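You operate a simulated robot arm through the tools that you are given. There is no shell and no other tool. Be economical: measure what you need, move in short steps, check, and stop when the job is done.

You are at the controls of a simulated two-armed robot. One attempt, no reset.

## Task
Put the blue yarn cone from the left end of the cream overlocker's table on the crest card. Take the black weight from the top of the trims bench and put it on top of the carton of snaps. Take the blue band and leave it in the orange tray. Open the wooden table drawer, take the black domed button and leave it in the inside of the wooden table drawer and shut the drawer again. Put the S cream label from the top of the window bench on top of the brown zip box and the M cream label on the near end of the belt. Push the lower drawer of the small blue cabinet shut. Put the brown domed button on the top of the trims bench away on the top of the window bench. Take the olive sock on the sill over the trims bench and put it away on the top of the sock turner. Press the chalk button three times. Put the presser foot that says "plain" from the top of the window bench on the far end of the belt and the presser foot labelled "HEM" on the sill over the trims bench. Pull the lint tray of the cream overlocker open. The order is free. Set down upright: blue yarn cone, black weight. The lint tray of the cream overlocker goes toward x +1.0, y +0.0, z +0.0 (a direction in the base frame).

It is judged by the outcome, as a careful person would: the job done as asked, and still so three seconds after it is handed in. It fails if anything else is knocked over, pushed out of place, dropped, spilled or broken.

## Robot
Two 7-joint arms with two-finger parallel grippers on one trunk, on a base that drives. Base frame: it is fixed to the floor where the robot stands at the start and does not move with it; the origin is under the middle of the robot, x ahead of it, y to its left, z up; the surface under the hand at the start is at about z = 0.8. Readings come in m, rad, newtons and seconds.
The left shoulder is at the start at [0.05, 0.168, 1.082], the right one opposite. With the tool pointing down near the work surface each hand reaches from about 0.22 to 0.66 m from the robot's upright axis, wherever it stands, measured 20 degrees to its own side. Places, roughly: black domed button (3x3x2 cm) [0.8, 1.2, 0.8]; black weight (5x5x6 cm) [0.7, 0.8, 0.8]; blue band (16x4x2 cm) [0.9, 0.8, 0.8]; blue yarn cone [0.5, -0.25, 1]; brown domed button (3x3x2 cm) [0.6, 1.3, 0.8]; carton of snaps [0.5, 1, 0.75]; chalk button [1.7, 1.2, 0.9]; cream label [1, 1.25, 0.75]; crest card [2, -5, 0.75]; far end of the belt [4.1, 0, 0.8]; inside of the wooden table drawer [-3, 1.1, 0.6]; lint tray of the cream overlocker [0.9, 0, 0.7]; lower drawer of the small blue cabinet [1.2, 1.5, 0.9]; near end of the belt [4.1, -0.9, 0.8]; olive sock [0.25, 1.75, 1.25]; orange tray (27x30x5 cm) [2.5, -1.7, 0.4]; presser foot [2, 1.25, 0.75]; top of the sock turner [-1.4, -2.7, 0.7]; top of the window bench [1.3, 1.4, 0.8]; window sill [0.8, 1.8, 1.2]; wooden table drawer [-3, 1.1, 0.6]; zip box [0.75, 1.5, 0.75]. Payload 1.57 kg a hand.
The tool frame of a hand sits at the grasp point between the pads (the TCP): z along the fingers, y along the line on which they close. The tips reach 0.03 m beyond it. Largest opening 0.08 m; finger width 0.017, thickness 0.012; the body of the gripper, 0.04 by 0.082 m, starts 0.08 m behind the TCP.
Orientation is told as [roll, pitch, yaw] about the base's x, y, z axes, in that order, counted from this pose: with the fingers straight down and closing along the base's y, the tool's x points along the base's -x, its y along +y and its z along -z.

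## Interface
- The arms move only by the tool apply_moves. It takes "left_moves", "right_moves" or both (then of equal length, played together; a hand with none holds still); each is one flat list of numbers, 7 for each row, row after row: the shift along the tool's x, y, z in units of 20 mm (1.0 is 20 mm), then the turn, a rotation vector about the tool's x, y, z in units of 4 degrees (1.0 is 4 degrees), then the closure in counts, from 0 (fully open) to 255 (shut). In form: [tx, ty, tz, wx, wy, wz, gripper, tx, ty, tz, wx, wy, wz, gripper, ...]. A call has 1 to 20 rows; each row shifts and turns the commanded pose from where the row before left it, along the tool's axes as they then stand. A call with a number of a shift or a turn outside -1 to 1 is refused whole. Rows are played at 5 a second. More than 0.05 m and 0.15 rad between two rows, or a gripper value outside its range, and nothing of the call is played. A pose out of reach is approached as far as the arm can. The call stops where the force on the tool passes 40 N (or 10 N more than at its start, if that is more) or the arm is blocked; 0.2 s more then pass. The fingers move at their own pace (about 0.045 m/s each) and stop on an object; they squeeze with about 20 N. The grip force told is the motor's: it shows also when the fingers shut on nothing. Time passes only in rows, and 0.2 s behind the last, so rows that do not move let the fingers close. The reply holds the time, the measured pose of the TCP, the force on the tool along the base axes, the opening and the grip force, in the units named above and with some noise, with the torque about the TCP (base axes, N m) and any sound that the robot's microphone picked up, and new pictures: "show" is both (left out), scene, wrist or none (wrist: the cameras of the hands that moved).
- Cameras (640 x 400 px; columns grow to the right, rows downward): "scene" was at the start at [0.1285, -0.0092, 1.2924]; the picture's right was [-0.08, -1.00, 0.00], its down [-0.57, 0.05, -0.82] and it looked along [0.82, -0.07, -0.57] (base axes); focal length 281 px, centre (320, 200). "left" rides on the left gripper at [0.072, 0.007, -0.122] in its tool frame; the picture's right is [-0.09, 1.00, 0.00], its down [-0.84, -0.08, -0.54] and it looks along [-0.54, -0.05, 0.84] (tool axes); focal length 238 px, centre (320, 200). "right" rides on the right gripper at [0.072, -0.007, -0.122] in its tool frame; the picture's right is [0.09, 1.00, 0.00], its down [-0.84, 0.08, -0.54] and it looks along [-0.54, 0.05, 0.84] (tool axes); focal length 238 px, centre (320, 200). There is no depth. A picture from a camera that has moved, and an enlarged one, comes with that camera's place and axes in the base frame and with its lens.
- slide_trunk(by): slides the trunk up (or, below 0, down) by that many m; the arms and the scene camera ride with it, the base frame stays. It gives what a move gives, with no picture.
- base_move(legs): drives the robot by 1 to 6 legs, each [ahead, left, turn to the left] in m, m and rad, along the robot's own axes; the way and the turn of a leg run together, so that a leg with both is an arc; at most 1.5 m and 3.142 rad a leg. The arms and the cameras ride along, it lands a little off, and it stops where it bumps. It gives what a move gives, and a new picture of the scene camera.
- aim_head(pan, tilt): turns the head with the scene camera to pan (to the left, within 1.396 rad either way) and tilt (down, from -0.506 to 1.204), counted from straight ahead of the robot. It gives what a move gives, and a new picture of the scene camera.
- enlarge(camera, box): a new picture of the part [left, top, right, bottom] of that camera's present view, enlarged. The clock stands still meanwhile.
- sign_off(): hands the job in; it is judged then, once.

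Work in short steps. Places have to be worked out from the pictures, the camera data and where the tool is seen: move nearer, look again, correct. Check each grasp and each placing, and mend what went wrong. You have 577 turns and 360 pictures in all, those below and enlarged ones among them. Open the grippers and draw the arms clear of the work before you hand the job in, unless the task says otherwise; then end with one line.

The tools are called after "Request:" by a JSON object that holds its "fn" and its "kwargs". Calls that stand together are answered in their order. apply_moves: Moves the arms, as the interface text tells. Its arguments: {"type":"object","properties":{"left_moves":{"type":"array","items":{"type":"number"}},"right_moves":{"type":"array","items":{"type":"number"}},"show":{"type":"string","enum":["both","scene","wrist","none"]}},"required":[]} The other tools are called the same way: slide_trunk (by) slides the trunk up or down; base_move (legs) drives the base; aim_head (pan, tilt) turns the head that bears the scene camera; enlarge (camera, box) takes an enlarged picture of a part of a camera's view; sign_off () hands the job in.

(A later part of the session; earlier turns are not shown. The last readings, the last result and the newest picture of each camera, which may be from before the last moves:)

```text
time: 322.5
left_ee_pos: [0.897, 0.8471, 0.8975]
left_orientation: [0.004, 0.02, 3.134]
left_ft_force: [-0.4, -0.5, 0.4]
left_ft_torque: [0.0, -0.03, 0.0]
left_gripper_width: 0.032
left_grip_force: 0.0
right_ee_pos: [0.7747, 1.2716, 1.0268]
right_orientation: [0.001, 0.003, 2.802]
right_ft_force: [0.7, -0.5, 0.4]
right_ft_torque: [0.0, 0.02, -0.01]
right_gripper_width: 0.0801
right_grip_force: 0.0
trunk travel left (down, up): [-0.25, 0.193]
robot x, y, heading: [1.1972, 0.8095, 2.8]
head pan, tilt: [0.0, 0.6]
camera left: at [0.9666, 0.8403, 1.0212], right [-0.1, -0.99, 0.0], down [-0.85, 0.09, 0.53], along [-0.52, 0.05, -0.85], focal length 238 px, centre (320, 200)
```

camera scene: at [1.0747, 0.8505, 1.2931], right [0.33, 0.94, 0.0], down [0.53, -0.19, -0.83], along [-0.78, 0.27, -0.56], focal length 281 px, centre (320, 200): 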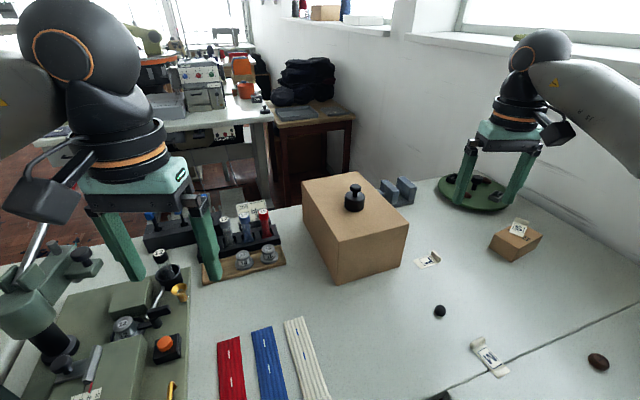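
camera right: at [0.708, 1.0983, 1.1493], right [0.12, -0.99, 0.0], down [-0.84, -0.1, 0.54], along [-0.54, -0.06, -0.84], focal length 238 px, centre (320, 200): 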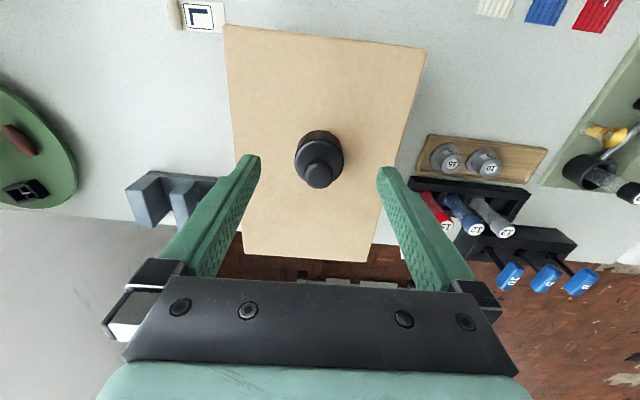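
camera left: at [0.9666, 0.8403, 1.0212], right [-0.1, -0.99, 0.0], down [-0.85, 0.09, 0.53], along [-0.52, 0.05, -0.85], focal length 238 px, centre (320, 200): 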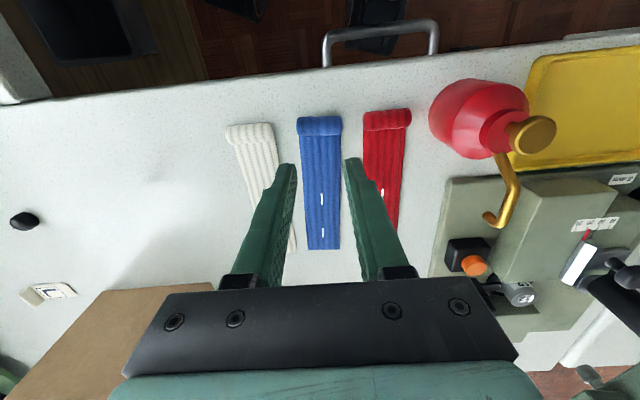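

Gaps equal now. Straddle the folded end at (0.913,0.845) and grip.

Request:
{"fn": "apply_moves", "kwargs": {"left_moves": [0.7, 0.1, 0.5, 0, 0, 0, 94, 0, 0, 1, 0, 0, 0, 94, 0, 0, 1, 0, 0, 0, 94, 0, 0, 0.5, 0, 0, 0, 94], "show": "wrist"}}

```text
time: 323.5
left_ee_pos: [0.9123, 0.8459, 0.8376]
left_orientation: [0.001, 0.017, 3.132]
left_ft_force: [-0.6, 0.4, -0.3]
left_ft_torque: [-0.01, 0.02, 0.01]
left_gripper_width: 0.0505
left_grip_force: 0.1
right_ee_pos: [0.7733, 1.2721, 1.0264]
right_orientation: [0.002, 0.002, 2.803]
right_ft_force: [-0.4, 0.1, -0.3]
right_ft_torque: [0.05, 0.02, 0.01]
right_gripper_width: 0.0803
right_grip_force: 0.1
trunk travel left (down, up): [-0.25, 0.193]
robot x, y, heading: [1.1938, 0.8082, 2.801]
head pan, tilt: [0.0, 0.6]
camera left: at [0.9815, 0.8383, 0.9612], right [-0.1, -0.99, 0.0], down [-0.85, 0.09, 0.53], along [-0.52, 0.05, -0.85], focal length 238 px, centre (320, 200)
```

left: 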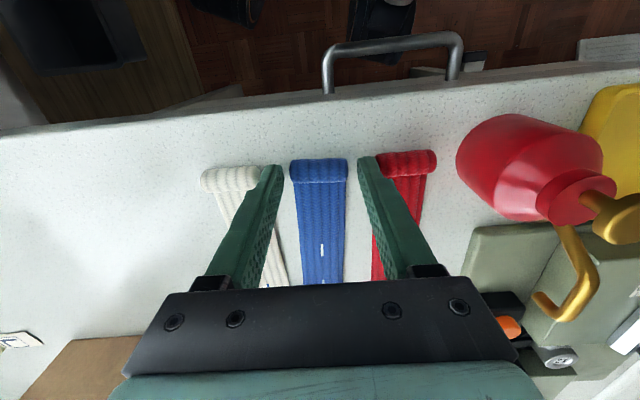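

Request:
{"fn": "apply_moves", "kwargs": {"left_moves": [0, 0, 0.18, 0, 0, 0, 94, 0, 0, 0, 0, 0, 0, 180, 0, 0, 0, 0, 0, 0, 255, 0, 0, 0, 0, 0, 0, 255], "show": "wrist"}}

```text
time: 324.5
left_ee_pos: [0.9128, 0.8451, 0.8327]
left_orientation: [0.003, 0.021, 3.133]
left_ft_force: [1.0, 0.5, 0.7]
left_ft_torque: [0.08, 0.02, -0.05]
left_gripper_width: 0.0398
left_grip_force: 19.9
right_ee_pos: [0.7734, 1.2718, 1.0252]
right_orientation: [0.0, 0.003, 2.802]
right_ft_force: [-1.3, -0.3, -0.5]
right_ft_torque: [0.02, 0.02, -0.01]
right_gripper_width: 0.08
right_grip_force: 0.0
trunk travel left (down, up): [-0.25, 0.193]
robot x, y, heading: [1.1962, 0.809, 2.801]
head pan, tilt: [0.0, 0.6]
camera left: at [0.9815, 0.8381, 0.9574], right [-0.1, -0.99, 0.0], down [-0.85, 0.09, 0.53], along [-0.52, 0.05, -0.85], focal length 238 px, centre (320, 200)
```

left: 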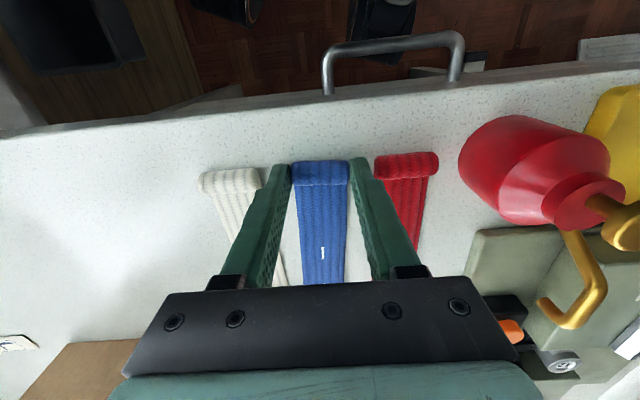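

Band gripped at 40 mm. Lift with the left hand.

Request:
{"fn": "apply_moves", "kwargs": {"left_moves": [0, 0, -0.5, 0, 0, 0, 255, 0, 0, -1, 0, 0, 0, 255, 0, 0, -1, 0, 0, 0, 255, 0, 0, -1, 0, 0, 0, 255, 0, 0, -1, 0, 0, 0, 255, 0, 0, -1, 0, 0, 0, 255, 0, 0, -1, 0, 0, 0, 255, 0, 0, -1, 0, 0, 0, 255, 0, 0, -1, 0, 0, 0, 255], "show": "both"}}

```text
time: 326.5
left_ee_pos: [0.9076, 0.8459, 1.0049]
left_orientation: [0.003, 0.018, 3.135]
left_ft_force: [0.8, 0.2, 0.5]
left_ft_torque: [-0.03, -0.01, 0.01]
left_gripper_width: 0.0393
left_grip_force: 20.4
right_ee_pos: [0.7738, 1.2716, 1.0274]
right_orientation: [0.0, 0.003, 2.804]
right_ft_force: [0.2, -0.1, -0.6]
right_ft_torque: [-0.04, 0.02, 0.01]
right_gripper_width: 0.08
right_grip_force: 0.1
trunk travel left (down, up): [-0.25, 0.193]
robot x, y, heading: [1.1953, 0.8083, 2.799]
head pan, tilt: [0.0, 0.6]
camera scene: at [1.0747, 0.8503, 1.2931], right [0.33, 0.94, 0.0], down [0.53, -0.19, -0.83], along [-0.78, 0.27, -0.56], focal length 281 px, centre (320, 200)
camera left: at [0.9775, 0.8379, 1.1293], right [-0.1, -0.99, 0.0], down [-0.85, 0.09, 0.53], along [-0.52, 0.05, -0.85], focal length 238 px, centre (320, 200)
```

scene: 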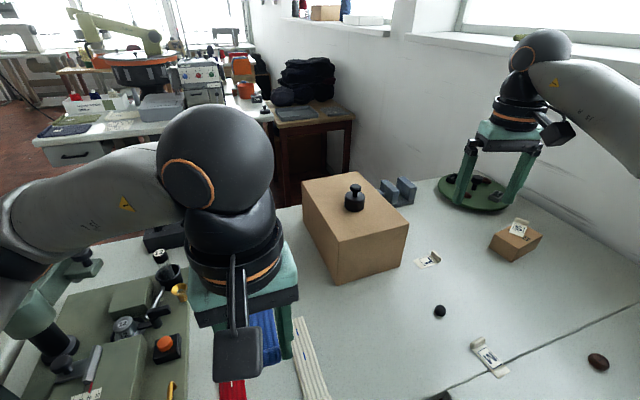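
left: 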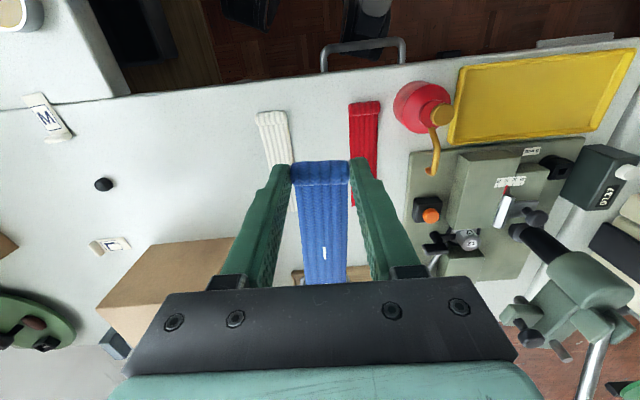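

Band held. Now the M label (roll end ≈(0.917,1.199)) with the right hand.

Request:
{"fn": "apply_moves", "kwargs": {"right_moves": [1, 0.1, 0, 0, 0, 0, 0, 1, 0.1, 0, 0, 0, 0, 0, 1, 0.1, 0, 0, 0, 0, 0, 1, 0.1, 0, 0, 0, 0, 0, 1, 0.2, 1, 0, 0, -1, 0, 1, 0.2, 1, 0, 0, -1, 0, 1, 0.2, 1, 0, 0, -1, 0, 1, 0, 1, 0, 0, -1, 0, 0, 0, 1, 0, 0, -0.8, 0], "show": "wrist"}}

```text
time: 328.5
left_ee_pos: [0.907, 0.8447, 1.0039]
left_orientation: [0.002, 0.02, 3.132]
left_ft_force: [0.8, 0.7, 0.3]
left_ft_torque: [-0.03, 0.0, 0.0]
left_gripper_width: 0.0391
left_grip_force: 20.0
right_ee_pos: [0.922, 1.2082, 0.9267]
right_orientation: [0.0, 0.001, 3.139]
right_ft_force: [-0.1, -0.1, 0.3]
right_ft_torque: [0.0, -0.01, 0.01]
right_gripper_width: 0.0801
right_grip_force: 0.0
trunk travel left (down, up): [-0.25, 0.193]
robot x, y, heading: [1.1949, 0.8068, 2.801]
head pan, tilt: [0.0, 0.6]
camera right: at [0.9934, 1.2127, 1.048], right [0.09, -1.0, 0.0], down [-0.84, -0.08, 0.54], along [-0.54, -0.05, -0.84], focal length 238 px, centre (320, 200)
```

right: 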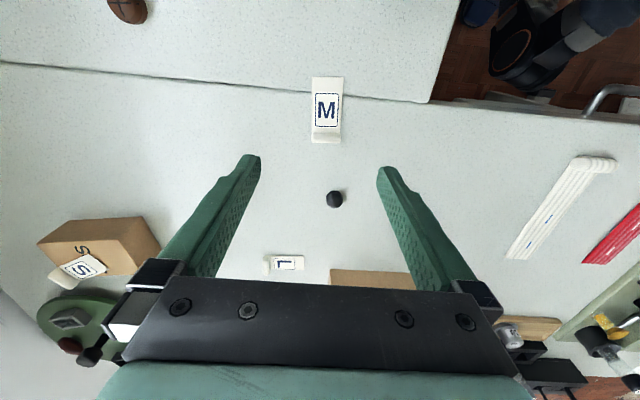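

Request:
{"fn": "apply_moves", "kwargs": {"right_moves": [-0.2, 0.4, 1, 0, 0, 0, 0, 0, 0, 1, 0, 0, 0, 0, 0, 0, 1, 0, 0, 0, 60, 0, 0, 1, 0, 0, 0, 80, 0, 0, 0.55, 0, 0, 0, 80], "show": "wrist"}}

```text
time: 329.7
left_ee_pos: [0.9088, 0.8441, 1.0039]
left_orientation: [0.0, 0.019, 3.135]
left_ft_force: [0.4, 0.2, 0.2]
left_ft_torque: [0.0, 0.0, -0.01]
left_gripper_width: 0.0388
left_grip_force: 20.3
right_ee_pos: [0.9179, 1.1988, 0.8357]
right_orientation: [-0.001, 0.002, 3.139]
right_ft_force: [0.2, 0.2, 1.0]
right_ft_torque: [0.03, -0.03, 0.0]
right_gripper_width: 0.0548
right_grip_force: 0.0
trunk travel left (down, up): [-0.25, 0.193]
robot x, y, heading: [1.1932, 0.8123, 2.802]
head pan, tilt: [0.0, 0.6]
camera right: at [0.9896, 1.2038, 0.9573], right [0.09, -1.0, 0.0], down [-0.84, -0.07, 0.54], along [-0.54, -0.05, -0.84], focal length 238 px, centre (320, 200)
```

right: 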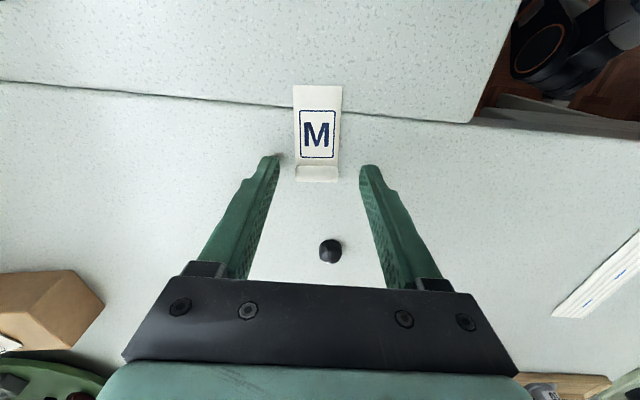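

Request:
{"fn": "apply_moves", "kwargs": {"right_moves": [-0.12, 0, 0.1, 0, 0, 0, 80, 0, 0, 0, 0, 0, 0, 200, 0, 0, 0, 0, 0, 0, 255, 0, 0, 0, 0, 0, 0, 255, 0, 0, -0.5, 0, 0, 0, 255, 0, 0, -1, 0, 0, 0, 255, 0, 0, -1, 0, 0, 0, 255, 0, 0, -1, 0, 0, 0, 255, 0, 0, -1, 0, 0, 0, 255], "show": "wrist"}}

```text
time: 331.7
left_ee_pos: [0.9074, 0.8444, 1.0043]
left_orientation: [0.002, 0.02, 3.132]
left_ft_force: [-0.5, 0.1, 1.0]
left_ft_torque: [-0.01, 0.04, 0.01]
left_gripper_width: 0.0391
left_grip_force: 20.3
right_ee_pos: [0.9139, 1.2004, 0.9231]
right_orientation: [0.0, 0.003, 3.138]
right_ft_force: [0.9, 0.4, -0.1]
right_ft_torque: [0.03, 0.02, -0.03]
right_gripper_width: 0.0269
right_grip_force: 20.5
trunk travel left (down, up): [-0.25, 0.193]
robot x, y, heading: [1.1935, 0.8092, 2.803]
head pan, tilt: [0.0, 0.6]
camera right: at [0.9861, 1.2048, 1.0463], right [0.09, -1.0, 0.0], down [-0.84, -0.07, 0.54], along [-0.54, -0.05, -0.84], focal length 238 px, centre (320, 200)
```

right: 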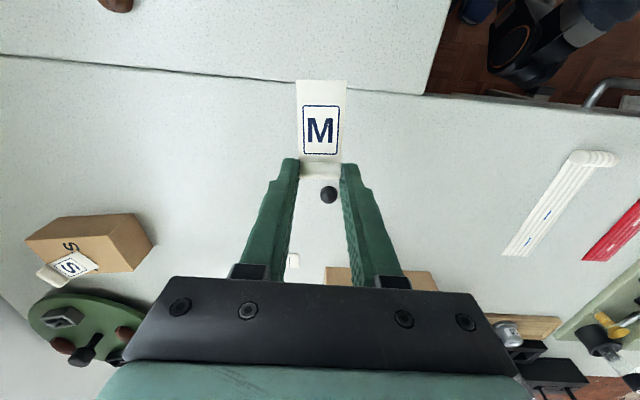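

Both items held. Back out of the corner, turn to face -y and drive down the aisle.

Request:
{"fn": "apply_moves", "kwargs": {"right_moves": [1, 0, -1, 0, 0, 0, 255, 1, 0, -1, 0, 0, 0, 255, 1, 0, -1, 0, 0, 0, 255, 0, 0, -1, 0, 0, 0, 255], "show": "none"}}

Request:
{"fn": "base_move", "kwargs": {"legs": [[-0.42, -0.05, 0], [0, 0, 1.91], [1.5, 0, 0], [0.35, 0, 0]]}}

Request:
{"fn": "aim_head", "kwargs": {"pan": 0.5, "tilt": 0.5}}

```text
time: 332.7
left_ee_pos: [0.9077, 0.8446, 1.0048]
left_orientation: [0.002, 0.019, 3.132]
left_ft_force: [-0.7, 0.7, 0.4]
left_ft_torque: [-0.01, -0.02, 0.0]
left_gripper_width: 0.0389
left_grip_force: 19.6
right_ee_pos: [0.9744, 1.2005, 1.0046]
right_orientation: [-0.001, 0.002, 3.139]
right_ft_force: [-0.1, 0.5, -0.6]
right_ft_torque: [0.0, -0.01, 0.0]
right_gripper_width: 0.0272
right_grip_force: 20.5
trunk travel left (down, up): [-0.25, 0.193]
robot x, y, heading: [1.1923, 0.8099, 2.804]
head pan, tilt: [0.0, 0.6]
```

```text
time: 349.1
left_ee_pos: [1.7445, -1.4617, 1.0042]
left_orientation: [0.002, 0.019, -1.216]
left_ft_force: [-0.7, -0.4, 0.4]
left_ft_torque: [0.02, 0.0, 0.0]
left_gripper_width: 0.0388
left_grip_force: 20.2
right_ee_pos: [1.3904, -1.5266, 1.0051]
right_orientation: [0.001, 0.002, -1.209]
right_ft_force: [1.2, -0.3, 0.3]
right_ft_torque: [0.0, -0.02, 0.0]
right_gripper_width: 0.0269
right_grip_force: 20.6
trunk travel left (down, up): [-0.25, 0.193]
robot x, y, heading: [1.6767, -1.1811, -1.549]
head pan, tilt: [0.0, 0.6]
camera scene: at [1.6797, -1.3104, 1.293], right [-1.0, -0.03, 0.0], down [-0.01, 0.57, -0.82], along [0.02, -0.82, -0.57], focal length 281 px, centre (320, 200)
```

scene: 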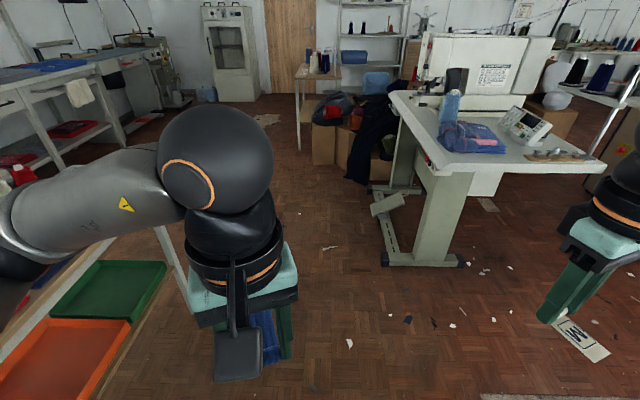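

```text
time: 350.0
left_ee_pos: [1.7443, -1.461, 1.0039]
left_orientation: [0.001, 0.021, -1.215]
left_ft_force: [-0.3, 0.1, -0.1]
left_ft_torque: [0.04, -0.04, -0.01]
left_gripper_width: 0.0388
left_grip_force: 19.8
right_ee_pos: [1.3902, -1.5266, 1.0041]
right_orientation: [0.0, 0.001, -1.21]
right_ft_force: [0.4, -0.5, -0.2]
right_ft_torque: [0.03, -0.03, 0.02]
right_gripper_width: 0.027
right_grip_force: 19.8
trunk travel left (down, up): [-0.25, 0.193]
robot x, y, heading: [1.6753, -1.1811, -1.547]
head pan, tilt: [0.499, 0.499]
camera scene: at [1.7229, -1.3004, 1.3022], right [-0.87, -0.5, 0.0], down [-0.24, 0.41, -0.88], along [0.44, -0.76, -0.48], focal length 281 px, centre (320, 200)
```

scene: 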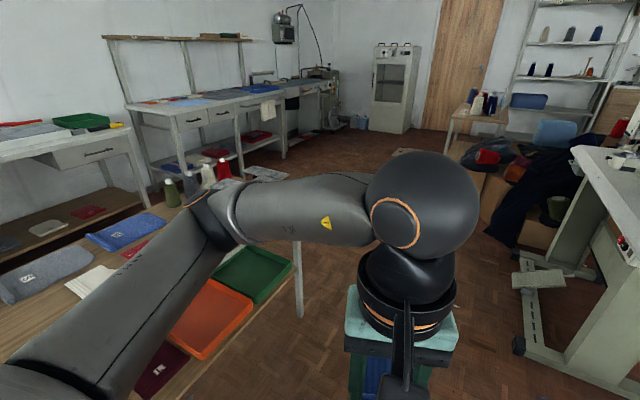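

Orange tray sits on the lower shelf under the table top (x≈2.34–2.6, y≈-1.83…-1.59). I drive beside it and face +x.

Request:
{"fn": "base_move", "kwargs": {"legs": [[0.55, 0, 0], [0, 0, 1.55]]}}

Request:
{"fn": "aim_head", "kwargs": {"pan": 0.0, "tilt": 0.8}}

```text
time: 357.0
left_ee_pos: [1.9718, -1.6682, 1.0044]
left_orientation: [0.001, 0.02, 0.363]
left_ft_force: [-0.2, 0.2, -0.6]
left_ft_torque: [-0.02, 0.04, 0.04]
left_gripper_width: 0.0386
left_grip_force: 19.9
right_ee_pos: [2.0383, -2.0234, 1.0044]
right_orientation: [0.0, 0.001, 0.367]
right_ft_force: [-0.1, -0.6, -0.2]
right_ft_torque: [-0.01, -0.01, 0.02]
right_gripper_width: 0.0269
right_grip_force: 20.0
trunk travel left (down, up): [-0.25, 0.193]
robot x, y, heading: [1.6895, -1.7415, 0.028]
head pan, tilt: [0.499, 0.499]
camera scene: at [1.8105, -1.6938, 1.3022], right [0.51, -0.86, 0.0], down [-0.41, -0.24, -0.88], along [0.76, 0.44, -0.48], focal length 281 px, centre (320, 200)
```

scene: 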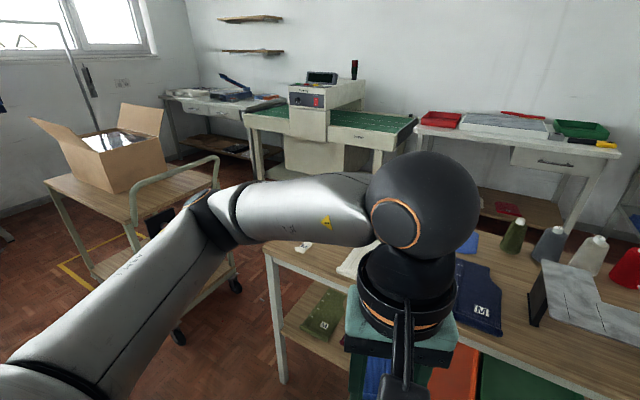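

```text
time: 357.9
left_ee_pos: [1.9716, -1.6688, 1.0038]
left_orientation: [0.002, 0.02, 0.361]
left_ft_force: [0.1, 0.1, -0.1]
left_ft_torque: [0.02, 0.04, 0.02]
left_gripper_width: 0.0388
left_grip_force: 19.9
right_ee_pos: [2.0391, -2.0226, 1.0051]
right_orientation: [-0.001, 0.002, 0.366]
right_ft_force: [0.1, -0.6, 0.7]
right_ft_torque: [0.03, -0.01, 0.02]
right_gripper_width: 0.0271
right_grip_force: 20.1
trunk travel left (down, up): [-0.25, 0.193]
robot x, y, heading: [1.6921, -1.7388, 0.032]
head pan, tilt: [0.0, 0.799]
camera scene: at [1.8126, -1.7373, 1.2763], right [0.03, -1.0, 0.0], down [-0.72, -0.02, -0.7], along [0.7, 0.02, -0.72], focal length 281 px, centre (320, 200)
```

scene: 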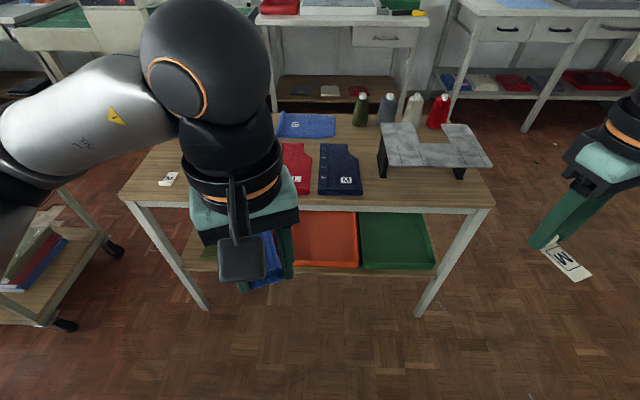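

Clear view: tray front rim x≈2.32, y -1.85…-1.63. Align the left hand to yaw 0, move forward, and lift/retract the right hand.

Request:
{"fn": "apply_moves", "kwargs": {"left_moves": [-1, 0, 0, 0, 0, 1, 255, -1, 0, 0, 0, 0, 1, 255, -1, 0, 0, 0, 0, 1, 255, -1, 0, 0, 0, 0, 1, 255, -1, 0, 0, 0, 0, 1, 255, -1, 0, 0, 0, 0, 0.2, 255], "right_moves": [0.9, 0.36, -1, 0, 0, 0, 255, 0.9, 0.36, -1, 0, 0, 0, 255, 0.9, 0.36, -1, 0, 0, 0, 255, 0.9, 0.36, -1, 0, 0, 0, 255, 0, 0, -1, 0, 0, 0, 255, 0, 0, 0, 0, 0, 0, 255], "show": "none"}}

Request:
{"fn": "apply_moves", "kwargs": {"left_moves": [0, 0, 0, -0.962, -0.962, 0.962, 255, 0, 0, 0, -0.962, -0.962, 0.962, 255, 0, 0, 0, -0.962, -0.962, 0.962, 255, 0, 0, 0, -0.962, -0.962, 0.962, 255, 0, 0, 0, -0.962, -0.962, 0.962, 255, 0, 0, 0, -0.962, -0.962, 0.962, 255, 0, 0, 0, -0.962, -0.962, 0.962, 255, 0, 0, 0, -0.962, -0.962, 0.962, 255, 0, 0, 0, -0.962, -0.962, 0.962, 255, 0, 0, 0, -0.962, -0.962, 0.962, 255, 0, 0, 0, -0.962, -0.962, 0.962, 255, 0, 0, 0, -0.962, -0.962, 0.962, 255, 0, 0, 0, -0.962, -0.962, 0.962, 255, 0, 0, 0, -0.962, -0.962, 0.962, 255, 0, 0, 0, -0.962, -0.962, 0.962, 255, 0, 0, 0, -0.962, -0.962, 0.962, 255, 0, 0, 0, -0.962, -0.962, 0.962, 255, 0, 0, 0, -0.962, -0.962, 0.962, 255], "show": "none"}}

```text
time: 359.3
left_ee_pos: [2.0893, -1.6473, 1.0007]
left_orientation: [-0.005, 0.018, -0.004]
left_ft_force: [-0.1, -0.1, -0.5]
left_ft_torque: [-0.02, 0.08, -0.03]
left_gripper_width: 0.0387
left_grip_force: 20.2
right_ee_pos: [1.9604, -2.0216, 1.1031]
right_orientation: [0.0, 0.001, 0.367]
right_ft_force: [0.0, -0.2, 0.9]
right_ft_torque: [-0.02, 0.02, 0.02]
right_gripper_width: 0.0269
right_grip_force: 20.1
trunk travel left (down, up): [-0.25, 0.193]
robot x, y, heading: [1.6914, -1.7372, 0.029]
head pan, tilt: [0.0, 0.799]
```

```text
time: 363.1
left_ee_pos: [2.0906, -1.6478, 1.0007]
left_orientation: [1.552, -0.004, -1.573]
left_ft_force: [0.1, -0.1, 0.3]
left_ft_torque: [-0.01, 0.04, -0.03]
left_gripper_width: 0.0387
left_grip_force: 19.5
left hand out of reach, approached as far as the arm can: row 18
right_ee_pos: [1.9615, -2.0218, 1.1033]
right_orientation: [0.0, 0.001, 0.365]
right_ft_force: [-0.2, 0.4, 0.6]
right_ft_torque: [-0.03, 0.01, 0.03]
right_gripper_width: 0.027
right_grip_force: 19.9
trunk travel left (down, up): [-0.25, 0.193]
robot x, y, heading: [1.6918, -1.7394, 0.03]
head pan, tilt: [0.0, 0.799]
```

Lower the trunk fully, then check.

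Request:
{"fn": "slide_trunk", "kwargs": {"by": -0.25}}

Request:
{"fn": "apply_moves", "kwargs": {"left_moves": [0, -1, 0.3, 0, 0, 0, 255, 0, -1, 0.3, 0, 0, 0, 255, 0, -1, 0.3, 0, 0, 0, 255, 0, -1, 0.3, 0, 0, 0, 255, 0, -1, 0.3, 0, 0, 0, 255, 0, -1, 0, 0, 0, 0, 255, 0, -1, 0, 0, 0, 0, 255, 0, -1, 0, 0, 0, 0, 255, 0, -1, 0, 0, 0, 0, 255], "show": "both"}}

```text
time: 365.7
left_ee_pos: [2.0904, -1.6485, 0.7501]
left_orientation: [1.554, -0.005, -1.573]
left_ft_force: [0.2, -0.3, 0.2]
left_ft_torque: [-0.02, 0.03, -0.03]
left_gripper_width: 0.0386
left_grip_force: 19.9
right_ee_pos: [1.9607, -2.0221, 0.8543]
right_orientation: [-0.001, 0.001, 0.368]
right_ft_force: [0.9, 0.2, -0.1]
right_ft_torque: [-0.01, 0.0, -0.01]
right_gripper_width: 0.027
right_grip_force: 19.9
trunk travel left (down, up): [0.0, 0.443]
robot x, y, heading: [1.6942, -1.7402, 0.027]
head pan, tilt: [0.0, 0.799]
```

```text
time: 367.7
left_ee_pos: [2.1204, -1.695, 0.6081]
left_orientation: [1.55, -0.006, -1.57]
left_ft_force: [-0.4, 1.0, -1.2]
left_ft_torque: [0.03, 0.03, 0.03]
left_gripper_width: 0.0388
left_grip_force: 19.8
left hand out of reach, approached as far as the arm can: row 5, 6, 7, 8, 9
right_ee_pos: [1.9614, -2.0226, 0.8543]
right_orientation: [0.0, 0.001, 0.366]
right_ft_force: [-0.2, 0.2, 0.0]
right_ft_torque: [0.0, 0.01, 0.0]
right_gripper_width: 0.0272
right_grip_force: 20.2
trunk travel left (down, up): [0.0, 0.443]
robot x, y, heading: [1.692, -1.7393, 0.03]
head pan, tilt: [0.0, 0.799]
camera scene: at [1.8126, -1.7374, 1.0262], right [0.03, -1.0, 0.0], down [-0.72, -0.02, -0.7], along [0.7, 0.02, -0.72], focal length 281 px, centre (320, 200)
camera left: at [1.9991, -1.6237, 0.6196], right [0.02, -0.09, 1.0], down [-0.54, -0.84, -0.06], along [0.84, -0.54, -0.07], focal length 238 px, centre (320, 200)
```

scene: 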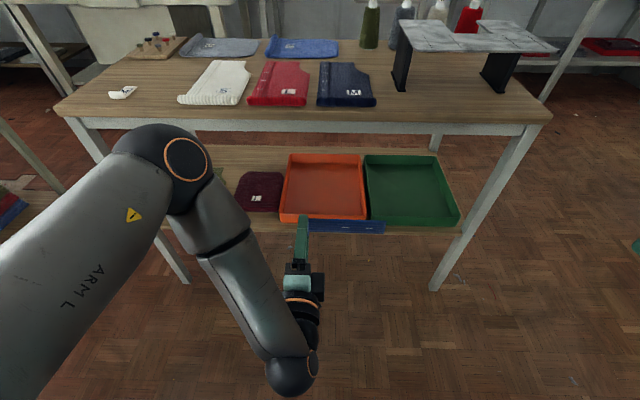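
left: 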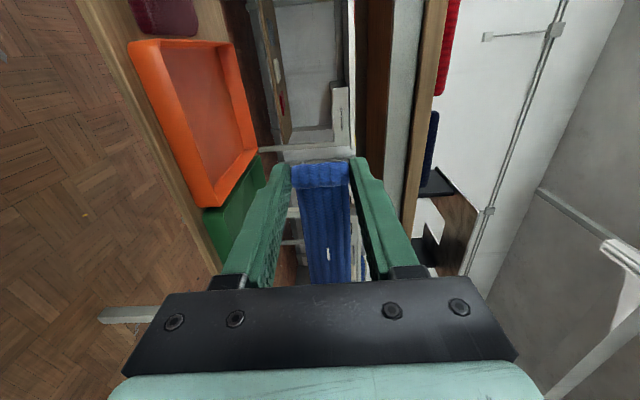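

Band held horizontally; tray x 2.33–2.61, y -1.85…-1.62, rim ≈0.43. Advance under the table top at z≈0.56.

Request:
{"fn": "apply_moves", "kwargs": {"left_moves": [0.5, 0, 1, 0, 0, 0, 255, 0.5, 0, 1, 0, 0, 0, 255, 0.5, -0.2, 1, 0, 0, 0, 255, 0, -0.3, 1, 0, 0, 0, 255, 0, -0.3, 1, 0, 0, 0, 255, 0, -0.3, 1, 0, 0, 0, 255, 0, -0.3, 1, 0, 0, 0, 255, 0, -0.3, 1, 0, 0, 0, 255], "show": "both"}}

```text
time: 369.5
left_ee_pos: [2.2586, -1.727, 0.6268]
left_orientation: [1.55, -0.005, -1.569]
left_ft_force: [0.2, 0.1, -0.1]
left_ft_torque: [0.02, 0.02, 0.01]
left_gripper_width: 0.0386
left_grip_force: 20.3
left hand out of reach, approached as far as the arm can: row 1, 2, 3, 4, 5, 6, 7, 8
right_ee_pos: [1.9619, -2.0219, 0.8535]
right_orientation: [0.001, 0.002, 0.365]
right_ft_force: [-0.1, 0.4, -0.5]
right_ft_torque: [-0.03, 0.04, -0.04]
right_gripper_width: 0.027
right_grip_force: 20.5
trunk travel left (down, up): [0.0, 0.443]
robot x, y, heading: [1.6926, -1.7391, 0.028]
head pan, tilt: [0.0, 0.799]
camera scene: at [1.8126, -1.7374, 1.0262], right [0.03, -1.0, 0.0], down [-0.72, -0.02, -0.7], along [0.7, 0.02, -0.72], focal length 281 px, centre (320, 200)
camera left: at [2.1358, -1.6566, 0.6373], right [0.02, -0.09, 1.0], down [-0.54, -0.84, -0.06], along [0.84, -0.54, -0.07], focal length 238 px, centre (320, 200)
```

scene: 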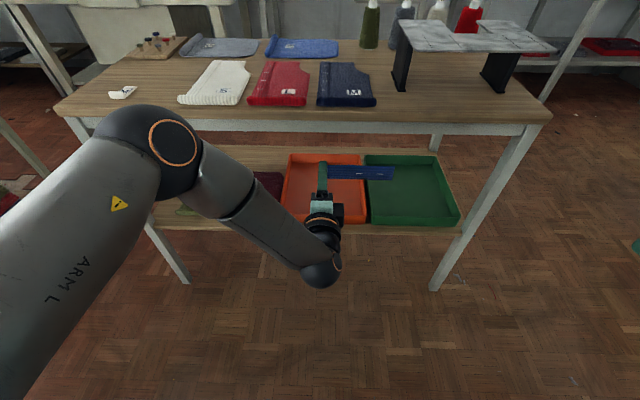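
left: 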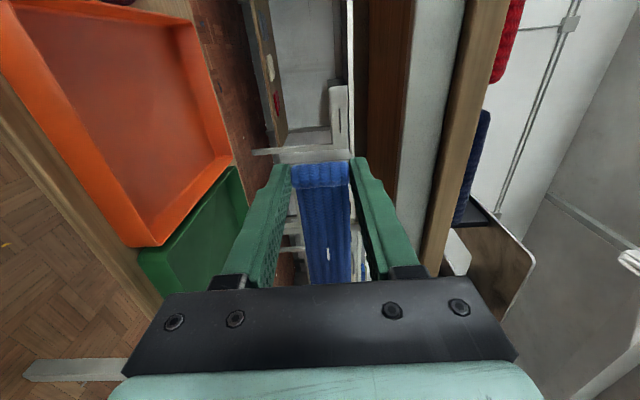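

Arm prefers drifting; use the base instead: 10 cm forward and 7 cm left.

Request:
{"fn": "base_move", "kwargs": {"legs": [[0.1, 0.07, 0]]}}

```text
time: 370.8
left_ee_pos: [2.356, -1.656, 0.6268]
left_orientation: [1.55, -0.005, -1.568]
left_ft_force: [-0.7, 0.6, -0.6]
left_ft_torque: [-0.02, 0.05, 0.04]
left_gripper_width: 0.0389
left_grip_force: 20.2
right_ee_pos: [2.0584, -1.9508, 0.8539]
right_orientation: [-0.002, 0.001, 0.367]
right_ft_force: [-0.6, -0.6, -0.6]
right_ft_torque: [0.0, -0.01, 0.0]
right_gripper_width: 0.0272
right_grip_force: 20.3
trunk travel left (down, up): [0.0, 0.443]
robot x, y, heading: [1.7881, -1.6668, 0.03]
head pan, tilt: [0.0, 0.799]
camera scene: at [1.9102, -1.6647, 1.0262], right [0.03, -1.0, 0.0], down [-0.72, -0.02, -0.7], along [0.7, 0.02, -0.72], focal length 281 px, centre (320, 200)
```

scene: 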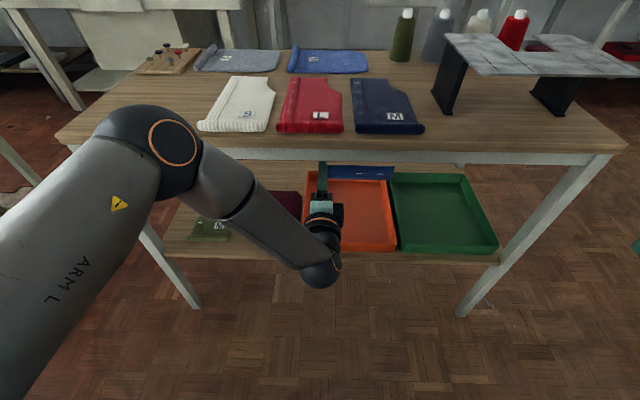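

Extend further and try to lower.

Request:
{"fn": "apply_moves", "kwargs": {"left_moves": [0, -0.3, 1, 0, 0, 0, 255, 0, -0.5, 1, 0, 0, 0, 255, 0, -1, 0.3, 0, 0, 0, 255, 0, -1, 0, 0, 0, 0, 255, 0, -1, 0, 0, 0, 0, 255], "show": "both"}}

```text
time: 372.0
left_ee_pos: [2.3852, -1.6956, 0.5927]
left_orientation: [1.543, -0.001, -1.56]
left_ft_force: [-0.3, -0.6, -0.1]
left_ft_torque: [-0.02, 0.02, 0.01]
left_gripper_width: 0.0389
left_grip_force: 20.8
left hand out of reach, approached as far as the arm can: row 1, 2, 3, 4, 5
right_ee_pos: [2.0595, -1.9508, 0.8537]
right_orientation: [0.001, 0.001, 0.366]
right_ft_force: [0.5, -0.1, 0.2]
right_ft_torque: [0.01, 0.02, 0.04]
right_gripper_width: 0.0269
right_grip_force: 20.4
trunk travel left (down, up): [0.0, 0.443]
robot x, y, heading: [1.7869, -1.667, 0.031]
head pan, tilt: [0.0, 0.799]
camera scene: at [1.9103, -1.6646, 1.0262], right [0.03, -1.0, 0.0], down [-0.72, -0.02, -0.7], along [0.7, 0.02, -0.72], focal length 281 px, centre (320, 200)
camera left: at [2.2626, -1.6255, 0.6048], right [0.03, -0.09, 1.0], down [-0.54, -0.84, -0.06], along [0.84, -0.53, -0.07], focal length 238 px, centre (320, 200)
```

scene: 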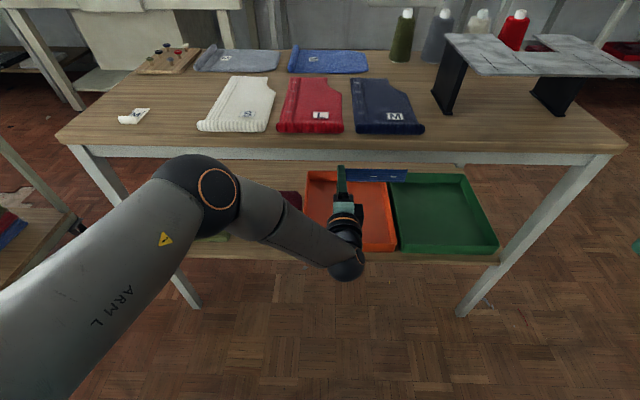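
left: 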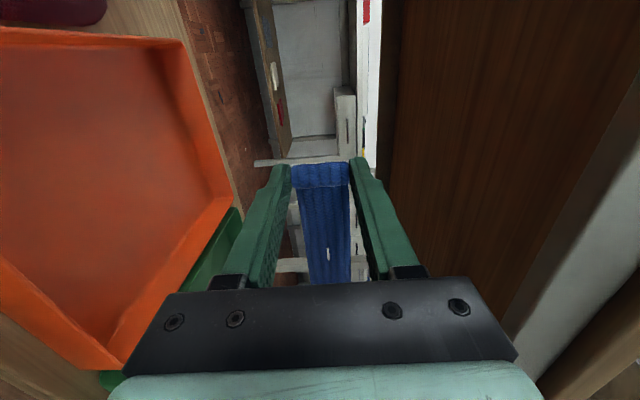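

Elbow reconfigured nicely; try lowering more with a left correction.

Request:
{"fn": "apply_moves", "kwargs": {"left_moves": [0.5, -1, 0, 0, 0, 0, 255, 0.5, -1, 0, 0, 0, 0, 255, 0.5, -1, 0, 0, 0, 0, 255, 0.3, -1, 0, 0, 0, 0, 255], "show": "scene"}}

```text
time: 373.0
left_ee_pos: [2.3637, -1.7053, 0.5784]
left_orientation: [1.543, -0.004, -1.557]
left_ft_force: [-0.3, -0.2, 0.3]
left_ft_torque: [0.02, -0.01, -0.01]
left_gripper_width: 0.0389
left_grip_force: 20.2
left hand out of reach, approached as far as the arm can: row 1, 2, 3, 4
right_ee_pos: [2.0586, -1.9504, 0.8534]
right_orientation: [-0.001, 0.001, 0.366]
right_ft_force: [-0.2, 0.3, -0.2]
right_ft_torque: [0.01, 0.0, -0.01]
right_gripper_width: 0.0266
right_grip_force: 20.1
trunk travel left (down, up): [0.0, 0.443]
robot x, y, heading: [1.7896, -1.6651, 0.032]
head pan, tilt: [0.0, 0.799]
camera scene: at [1.9103, -1.6646, 1.0262], right [0.03, -1.0, 0.0], down [-0.72, -0.02, -0.7], along [0.7, 0.02, -0.72], focal length 281 px, centre (320, 200)
```

scene: 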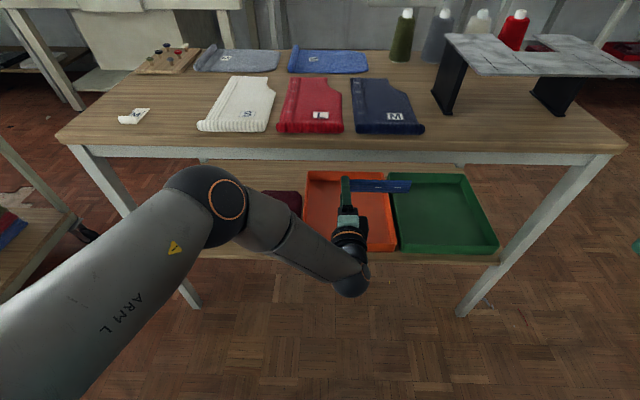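

Pitch the fingers ~40° down, which should let the hand reach lower.

Request:
{"fn": "apply_moves", "kwargs": {"left_moves": [0, 0, 0, 1, 0, 0, 255, 0, 0, 0, 1, 0, 0, 255, 0, 0, 0, 1, 0, 0, 255, 0, 0, 0, 1, 0, 0, 255, 0, 0, 0, 1, 0, 0, 255, 0, 0, 0, 1, 0, 0, 255, 0, 0, 0, 1, 0, 0, 255, 0, 0, 0, 1, 0, 0, 255, 0, 0, 0, 1, 0, 0, 255], "show": "none"}}

Request:
{"fn": "apply_moves", "kwargs": {"left_moves": [0.4, -0.3, 1, 0, 0, 0, 255, 0.4, -0.3, 1, 0, 0, 0, 255, 0.4, -0.6, 0.5, 0, 0, 0, 255, 0, -0.6, 0.5, 0, 0, 0, 255], "show": "both"}}

```text
time: 375.0
left_ee_pos: [2.3628, -1.7063, 0.5787]
left_orientation: [0.92, -0.003, -1.567]
left_ft_force: [0.0, 0.6, 0.6]
left_ft_torque: [-0.01, -0.02, 0.03]
left_gripper_width: 0.039
left_grip_force: 20.0
right_ee_pos: [2.0586, -1.9493, 0.8548]
right_orientation: [0.002, 0.001, 0.367]
right_ft_force: [0.1, -0.5, -0.5]
right_ft_torque: [0.0, -0.01, -0.02]
right_gripper_width: 0.0271
right_grip_force: 20.0
trunk travel left (down, up): [0.0, 0.443]
robot x, y, heading: [1.7885, -1.6673, 0.029]
head pan, tilt: [0.0, 0.799]
```

```text
time: 376.0
left_ee_pos: [2.3902, -1.6806, 0.5139]
left_orientation: [0.922, -0.006, -1.568]
left_ft_force: [-0.2, 0.0, -0.3]
left_ft_torque: [0.02, 0.01, -0.03]
left_gripper_width: 0.0392
left_grip_force: 20.0
right_ee_pos: [2.0587, -1.9487, 0.8528]
right_orientation: [0.0, 0.001, 0.367]
right_ft_force: [0.8, 0.2, 0.5]
right_ft_torque: [0.02, 0.03, -0.02]
right_gripper_width: 0.0272
right_grip_force: 19.8
trunk travel left (down, up): [0.0, 0.443]
robot x, y, heading: [1.7899, -1.6666, 0.031]
head pan, tilt: [0.0, 0.799]
camera scene: at [1.9103, -1.6646, 1.0262], right [0.03, -1.0, 0.0], down [-0.72, -0.02, -0.7], along [0.7, 0.02, -0.72], focal length 281 px, centre (320, 200)
camera left: at [2.2969, -1.6092, 0.5937], right [0.6, -0.09, 0.79], down [-0.47, -0.84, 0.27], along [0.64, -0.54, -0.55], focal length 238 px, centre (320, 200)
```

scene: 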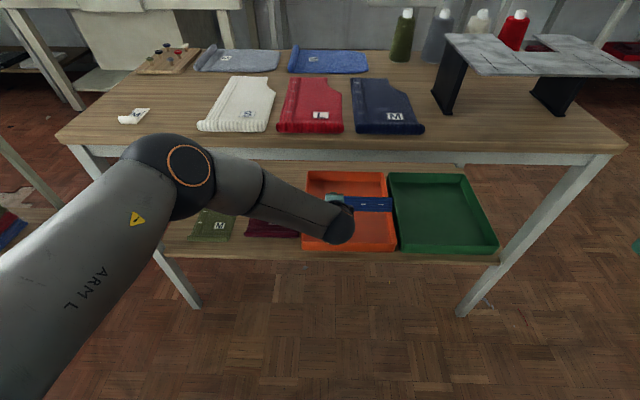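
left: 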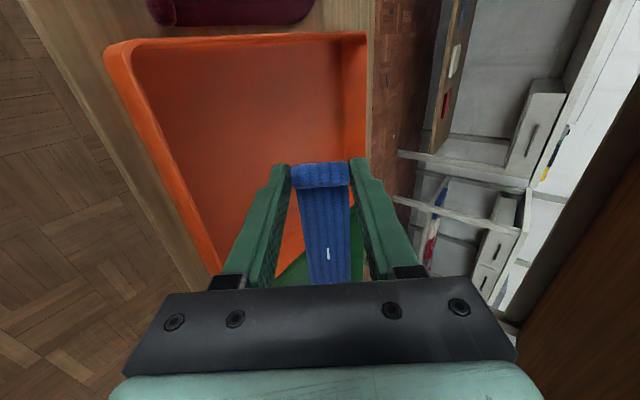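

Now it moves freely. Go further in: left 3 cm, forward 4 cm, down 5 cm.

Request:
{"fn": "apply_moves", "kwargs": {"left_moves": [0.5, -0.2, 0.8, 0, 0, 0, 255, 0.5, -0.2, 0.8, 0, 0, 0, 255, 0.5, -0.2, 0.8, 0, 0, 0, 255, 0, -0.2, 0.7, 0, 0, 0, 255], "show": "both"}}

```text
time: 377.0
left_ee_pos: [2.4299, -1.6496, 0.4619]
left_orientation: [0.922, -0.002, -1.567]
left_ft_force: [-0.4, -0.5, -0.7]
left_ft_torque: [-0.02, 0.02, 0.0]
left_gripper_width: 0.0389
left_grip_force: 19.8
right_ee_pos: [2.0589, -1.9495, 0.8531]
right_orientation: [0.001, 0.001, 0.367]
right_ft_force: [-0.3, -0.3, 0.5]
right_ft_torque: [0.04, -0.01, 0.04]
right_gripper_width: 0.027
right_grip_force: 19.5
trunk travel left (down, up): [0.0, 0.443]
robot x, y, heading: [1.7906, -1.6654, 0.033]
head pan, tilt: [0.0, 0.799]
camera scene: at [1.9103, -1.6646, 1.0263], right [0.03, -1.0, 0.0], down [-0.72, -0.02, -0.7], along [0.7, 0.02, -0.72], focal length 281 px, centre (320, 200)
camera left: at [2.3371, -1.5782, 0.5432], right [0.6, -0.09, 0.79], down [-0.48, -0.84, 0.27], along [0.64, -0.54, -0.55], focal length 238 px, centre (320, 200)
```

scene: 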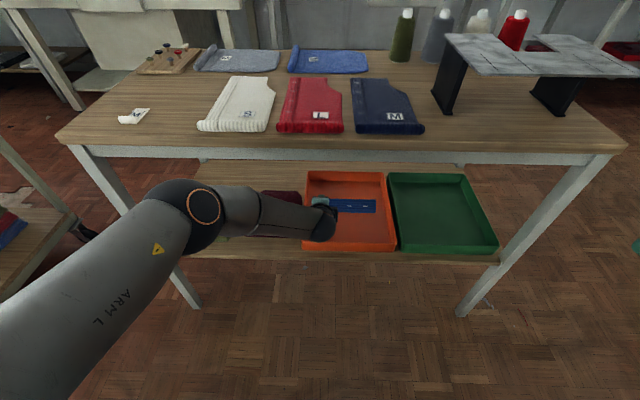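
left: 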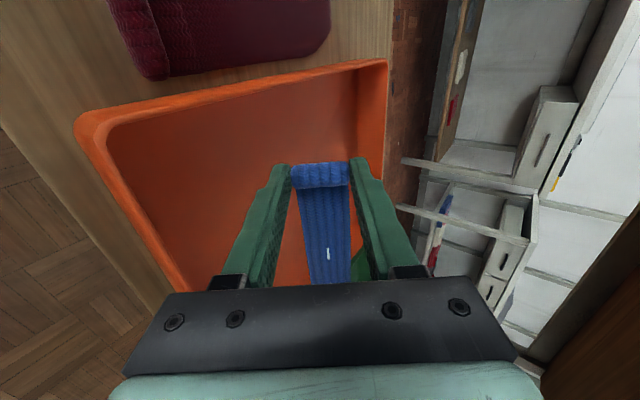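

Lower a little more until contact, then release.

Request:
{"fn": "apply_moves", "kwargs": {"left_moves": [0, -0.4, 0.3, 0, 0, 0, 255, 0, -0.4, 0.3, 0, 0, 0, 255, 0, -0.4, 0.3, 0, 0, 0, 255], "show": "none"}}

```text
time: 377.8
left_ee_pos: [2.4278, -1.6524, 0.4319]
left_orientation: [0.92, -0.003, -1.567]
left_ft_force: [-0.4, 0.3, -0.8]
left_ft_torque: [0.06, -0.02, -0.01]
left_gripper_width: 0.039
left_grip_force: 19.9
right_ee_pos: [2.0597, -1.9487, 0.8537]
right_orientation: [0.0, 0.002, 0.366]
right_ft_force: [0.2, 0.3, -0.4]
right_ft_torque: [0.01, -0.02, -0.01]
right_gripper_width: 0.0271
right_grip_force: 20.4
trunk travel left (down, up): [0.0, 0.443]
robot x, y, heading: [1.7891, -1.6646, 0.034]
head pan, tilt: [0.0, 0.799]
```

Request:
{"fn": "apply_moves", "kwargs": {"left_moves": [0, -0.4, 0.3, 0, 0, 0, 255, 0, 0, 0, 0, 0, 0, 160, 0, 0, 0, 0, 0, 0, 60, 0, 0, 0, 0, 0, 0, 60], "show": "wrist"}}

```text
time: 378.8
left_ee_pos: [2.43, -1.6521, 0.4233]
left_orientation: [0.922, -0.004, -1.568]
left_ft_force: [0.1, 0.8, 0.3]
left_ft_torque: [-0.01, -0.02, -0.02]
left_gripper_width: 0.0611
left_grip_force: 0.0
right_ee_pos: [2.0594, -1.9492, 0.855]
right_orientation: [0.002, 0.003, 0.366]
right_ft_force: [-0.6, 0.0, -0.2]
right_ft_torque: [0.01, -0.01, 0.04]
right_gripper_width: 0.027
right_grip_force: 20.6
trunk travel left (down, up): [0.0, 0.443]
robot x, y, heading: [1.7893, -1.6699, 0.027]
head pan, tilt: [0.0, 0.799]
camera left: at [2.3358, -1.5796, 0.5027], right [0.6, -0.09, 0.79], down [-0.48, -0.84, 0.27], along [0.64, -0.54, -0.55], focal length 238 px, centre (320, 200)
```

left: 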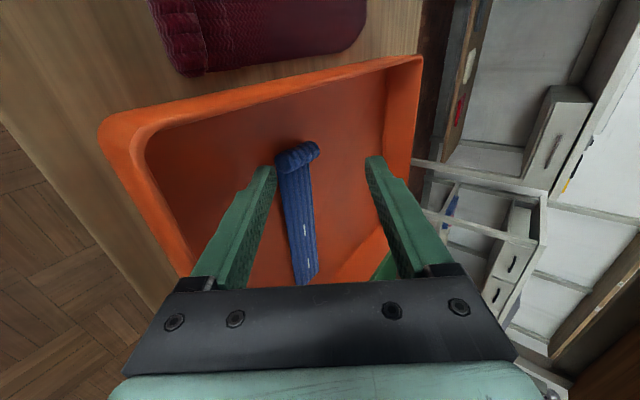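

Band lies in the orange tray. Withdraw the hand, then back the base away.

Request:
{"fn": "apply_moves", "kwargs": {"left_moves": [0, 0.4, -0.3, 0, 0, 0, 60, 0, 0.4, -0.3, 0, 0, 0, 60, 0, 0.4, -0.3, 0, 0, 0, 60, 0, 0.2, -0.8, 0, 0, 0, 60, -0.5, 0.2, -0.8, 0, 0, 0, 60, -0.5, 0.2, -0.8, 0, 0, 0, 60, -0.5, 0.2, -0.8, 0, 0, 0, 60], "show": "none"}}

Request:
{"fn": "base_move", "kwargs": {"legs": [[-0.32, 0, 0]]}}

```text
time: 380.4
left_ee_pos: [2.3889, -1.6791, 0.5039]
left_orientation: [0.92, -0.004, -1.567]
left_ft_force: [-0.5, 0.6, 0.3]
left_ft_torque: [-0.01, 0.0, 0.01]
left_gripper_width: 0.0612
left_grip_force: 0.0
right_ee_pos: [2.0586, -1.9499, 0.8538]
right_orientation: [-0.001, 0.0, 0.366]
right_ft_force: [0.6, -0.8, 0.3]
right_ft_torque: [-0.04, 0.01, 0.0]
right_gripper_width: 0.0273
right_grip_force: 19.8
trunk travel left (down, up): [0.0, 0.443]
robot x, y, heading: [1.7857, -1.6683, 0.033]
head pan, tilt: [0.0, 0.799]
```

```text
time: 382.5
left_ee_pos: [2.0717, -1.6866, 0.5052]
left_orientation: [0.922, -0.004, -1.561]
left_ft_force: [-0.8, 0.1, -0.5]
left_ft_torque: [-0.02, -0.02, -0.01]
left_gripper_width: 0.0616
left_grip_force: 0.0
right_ee_pos: [1.7439, -1.9586, 0.8545]
right_orientation: [0.0, 0.001, 0.37]
right_ft_force: [0.8, 0.1, -0.6]
right_ft_torque: [0.03, -0.03, -0.02]
right_gripper_width: 0.027
right_grip_force: 19.9
trunk travel left (down, up): [0.0, 0.443]
robot x, y, heading: [1.4731, -1.6734, 0.034]
head pan, tilt: [0.0, 0.799]
camera scene: at [1.5936, -1.6745, 1.0262], right [0.04, -1.0, 0.0], down [-0.72, -0.03, -0.7], along [0.7, 0.03, -0.72], focal length 281 px, centre (320, 200)
```

scene: 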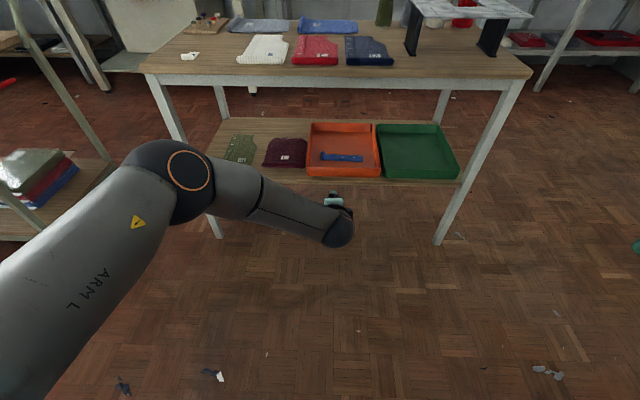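

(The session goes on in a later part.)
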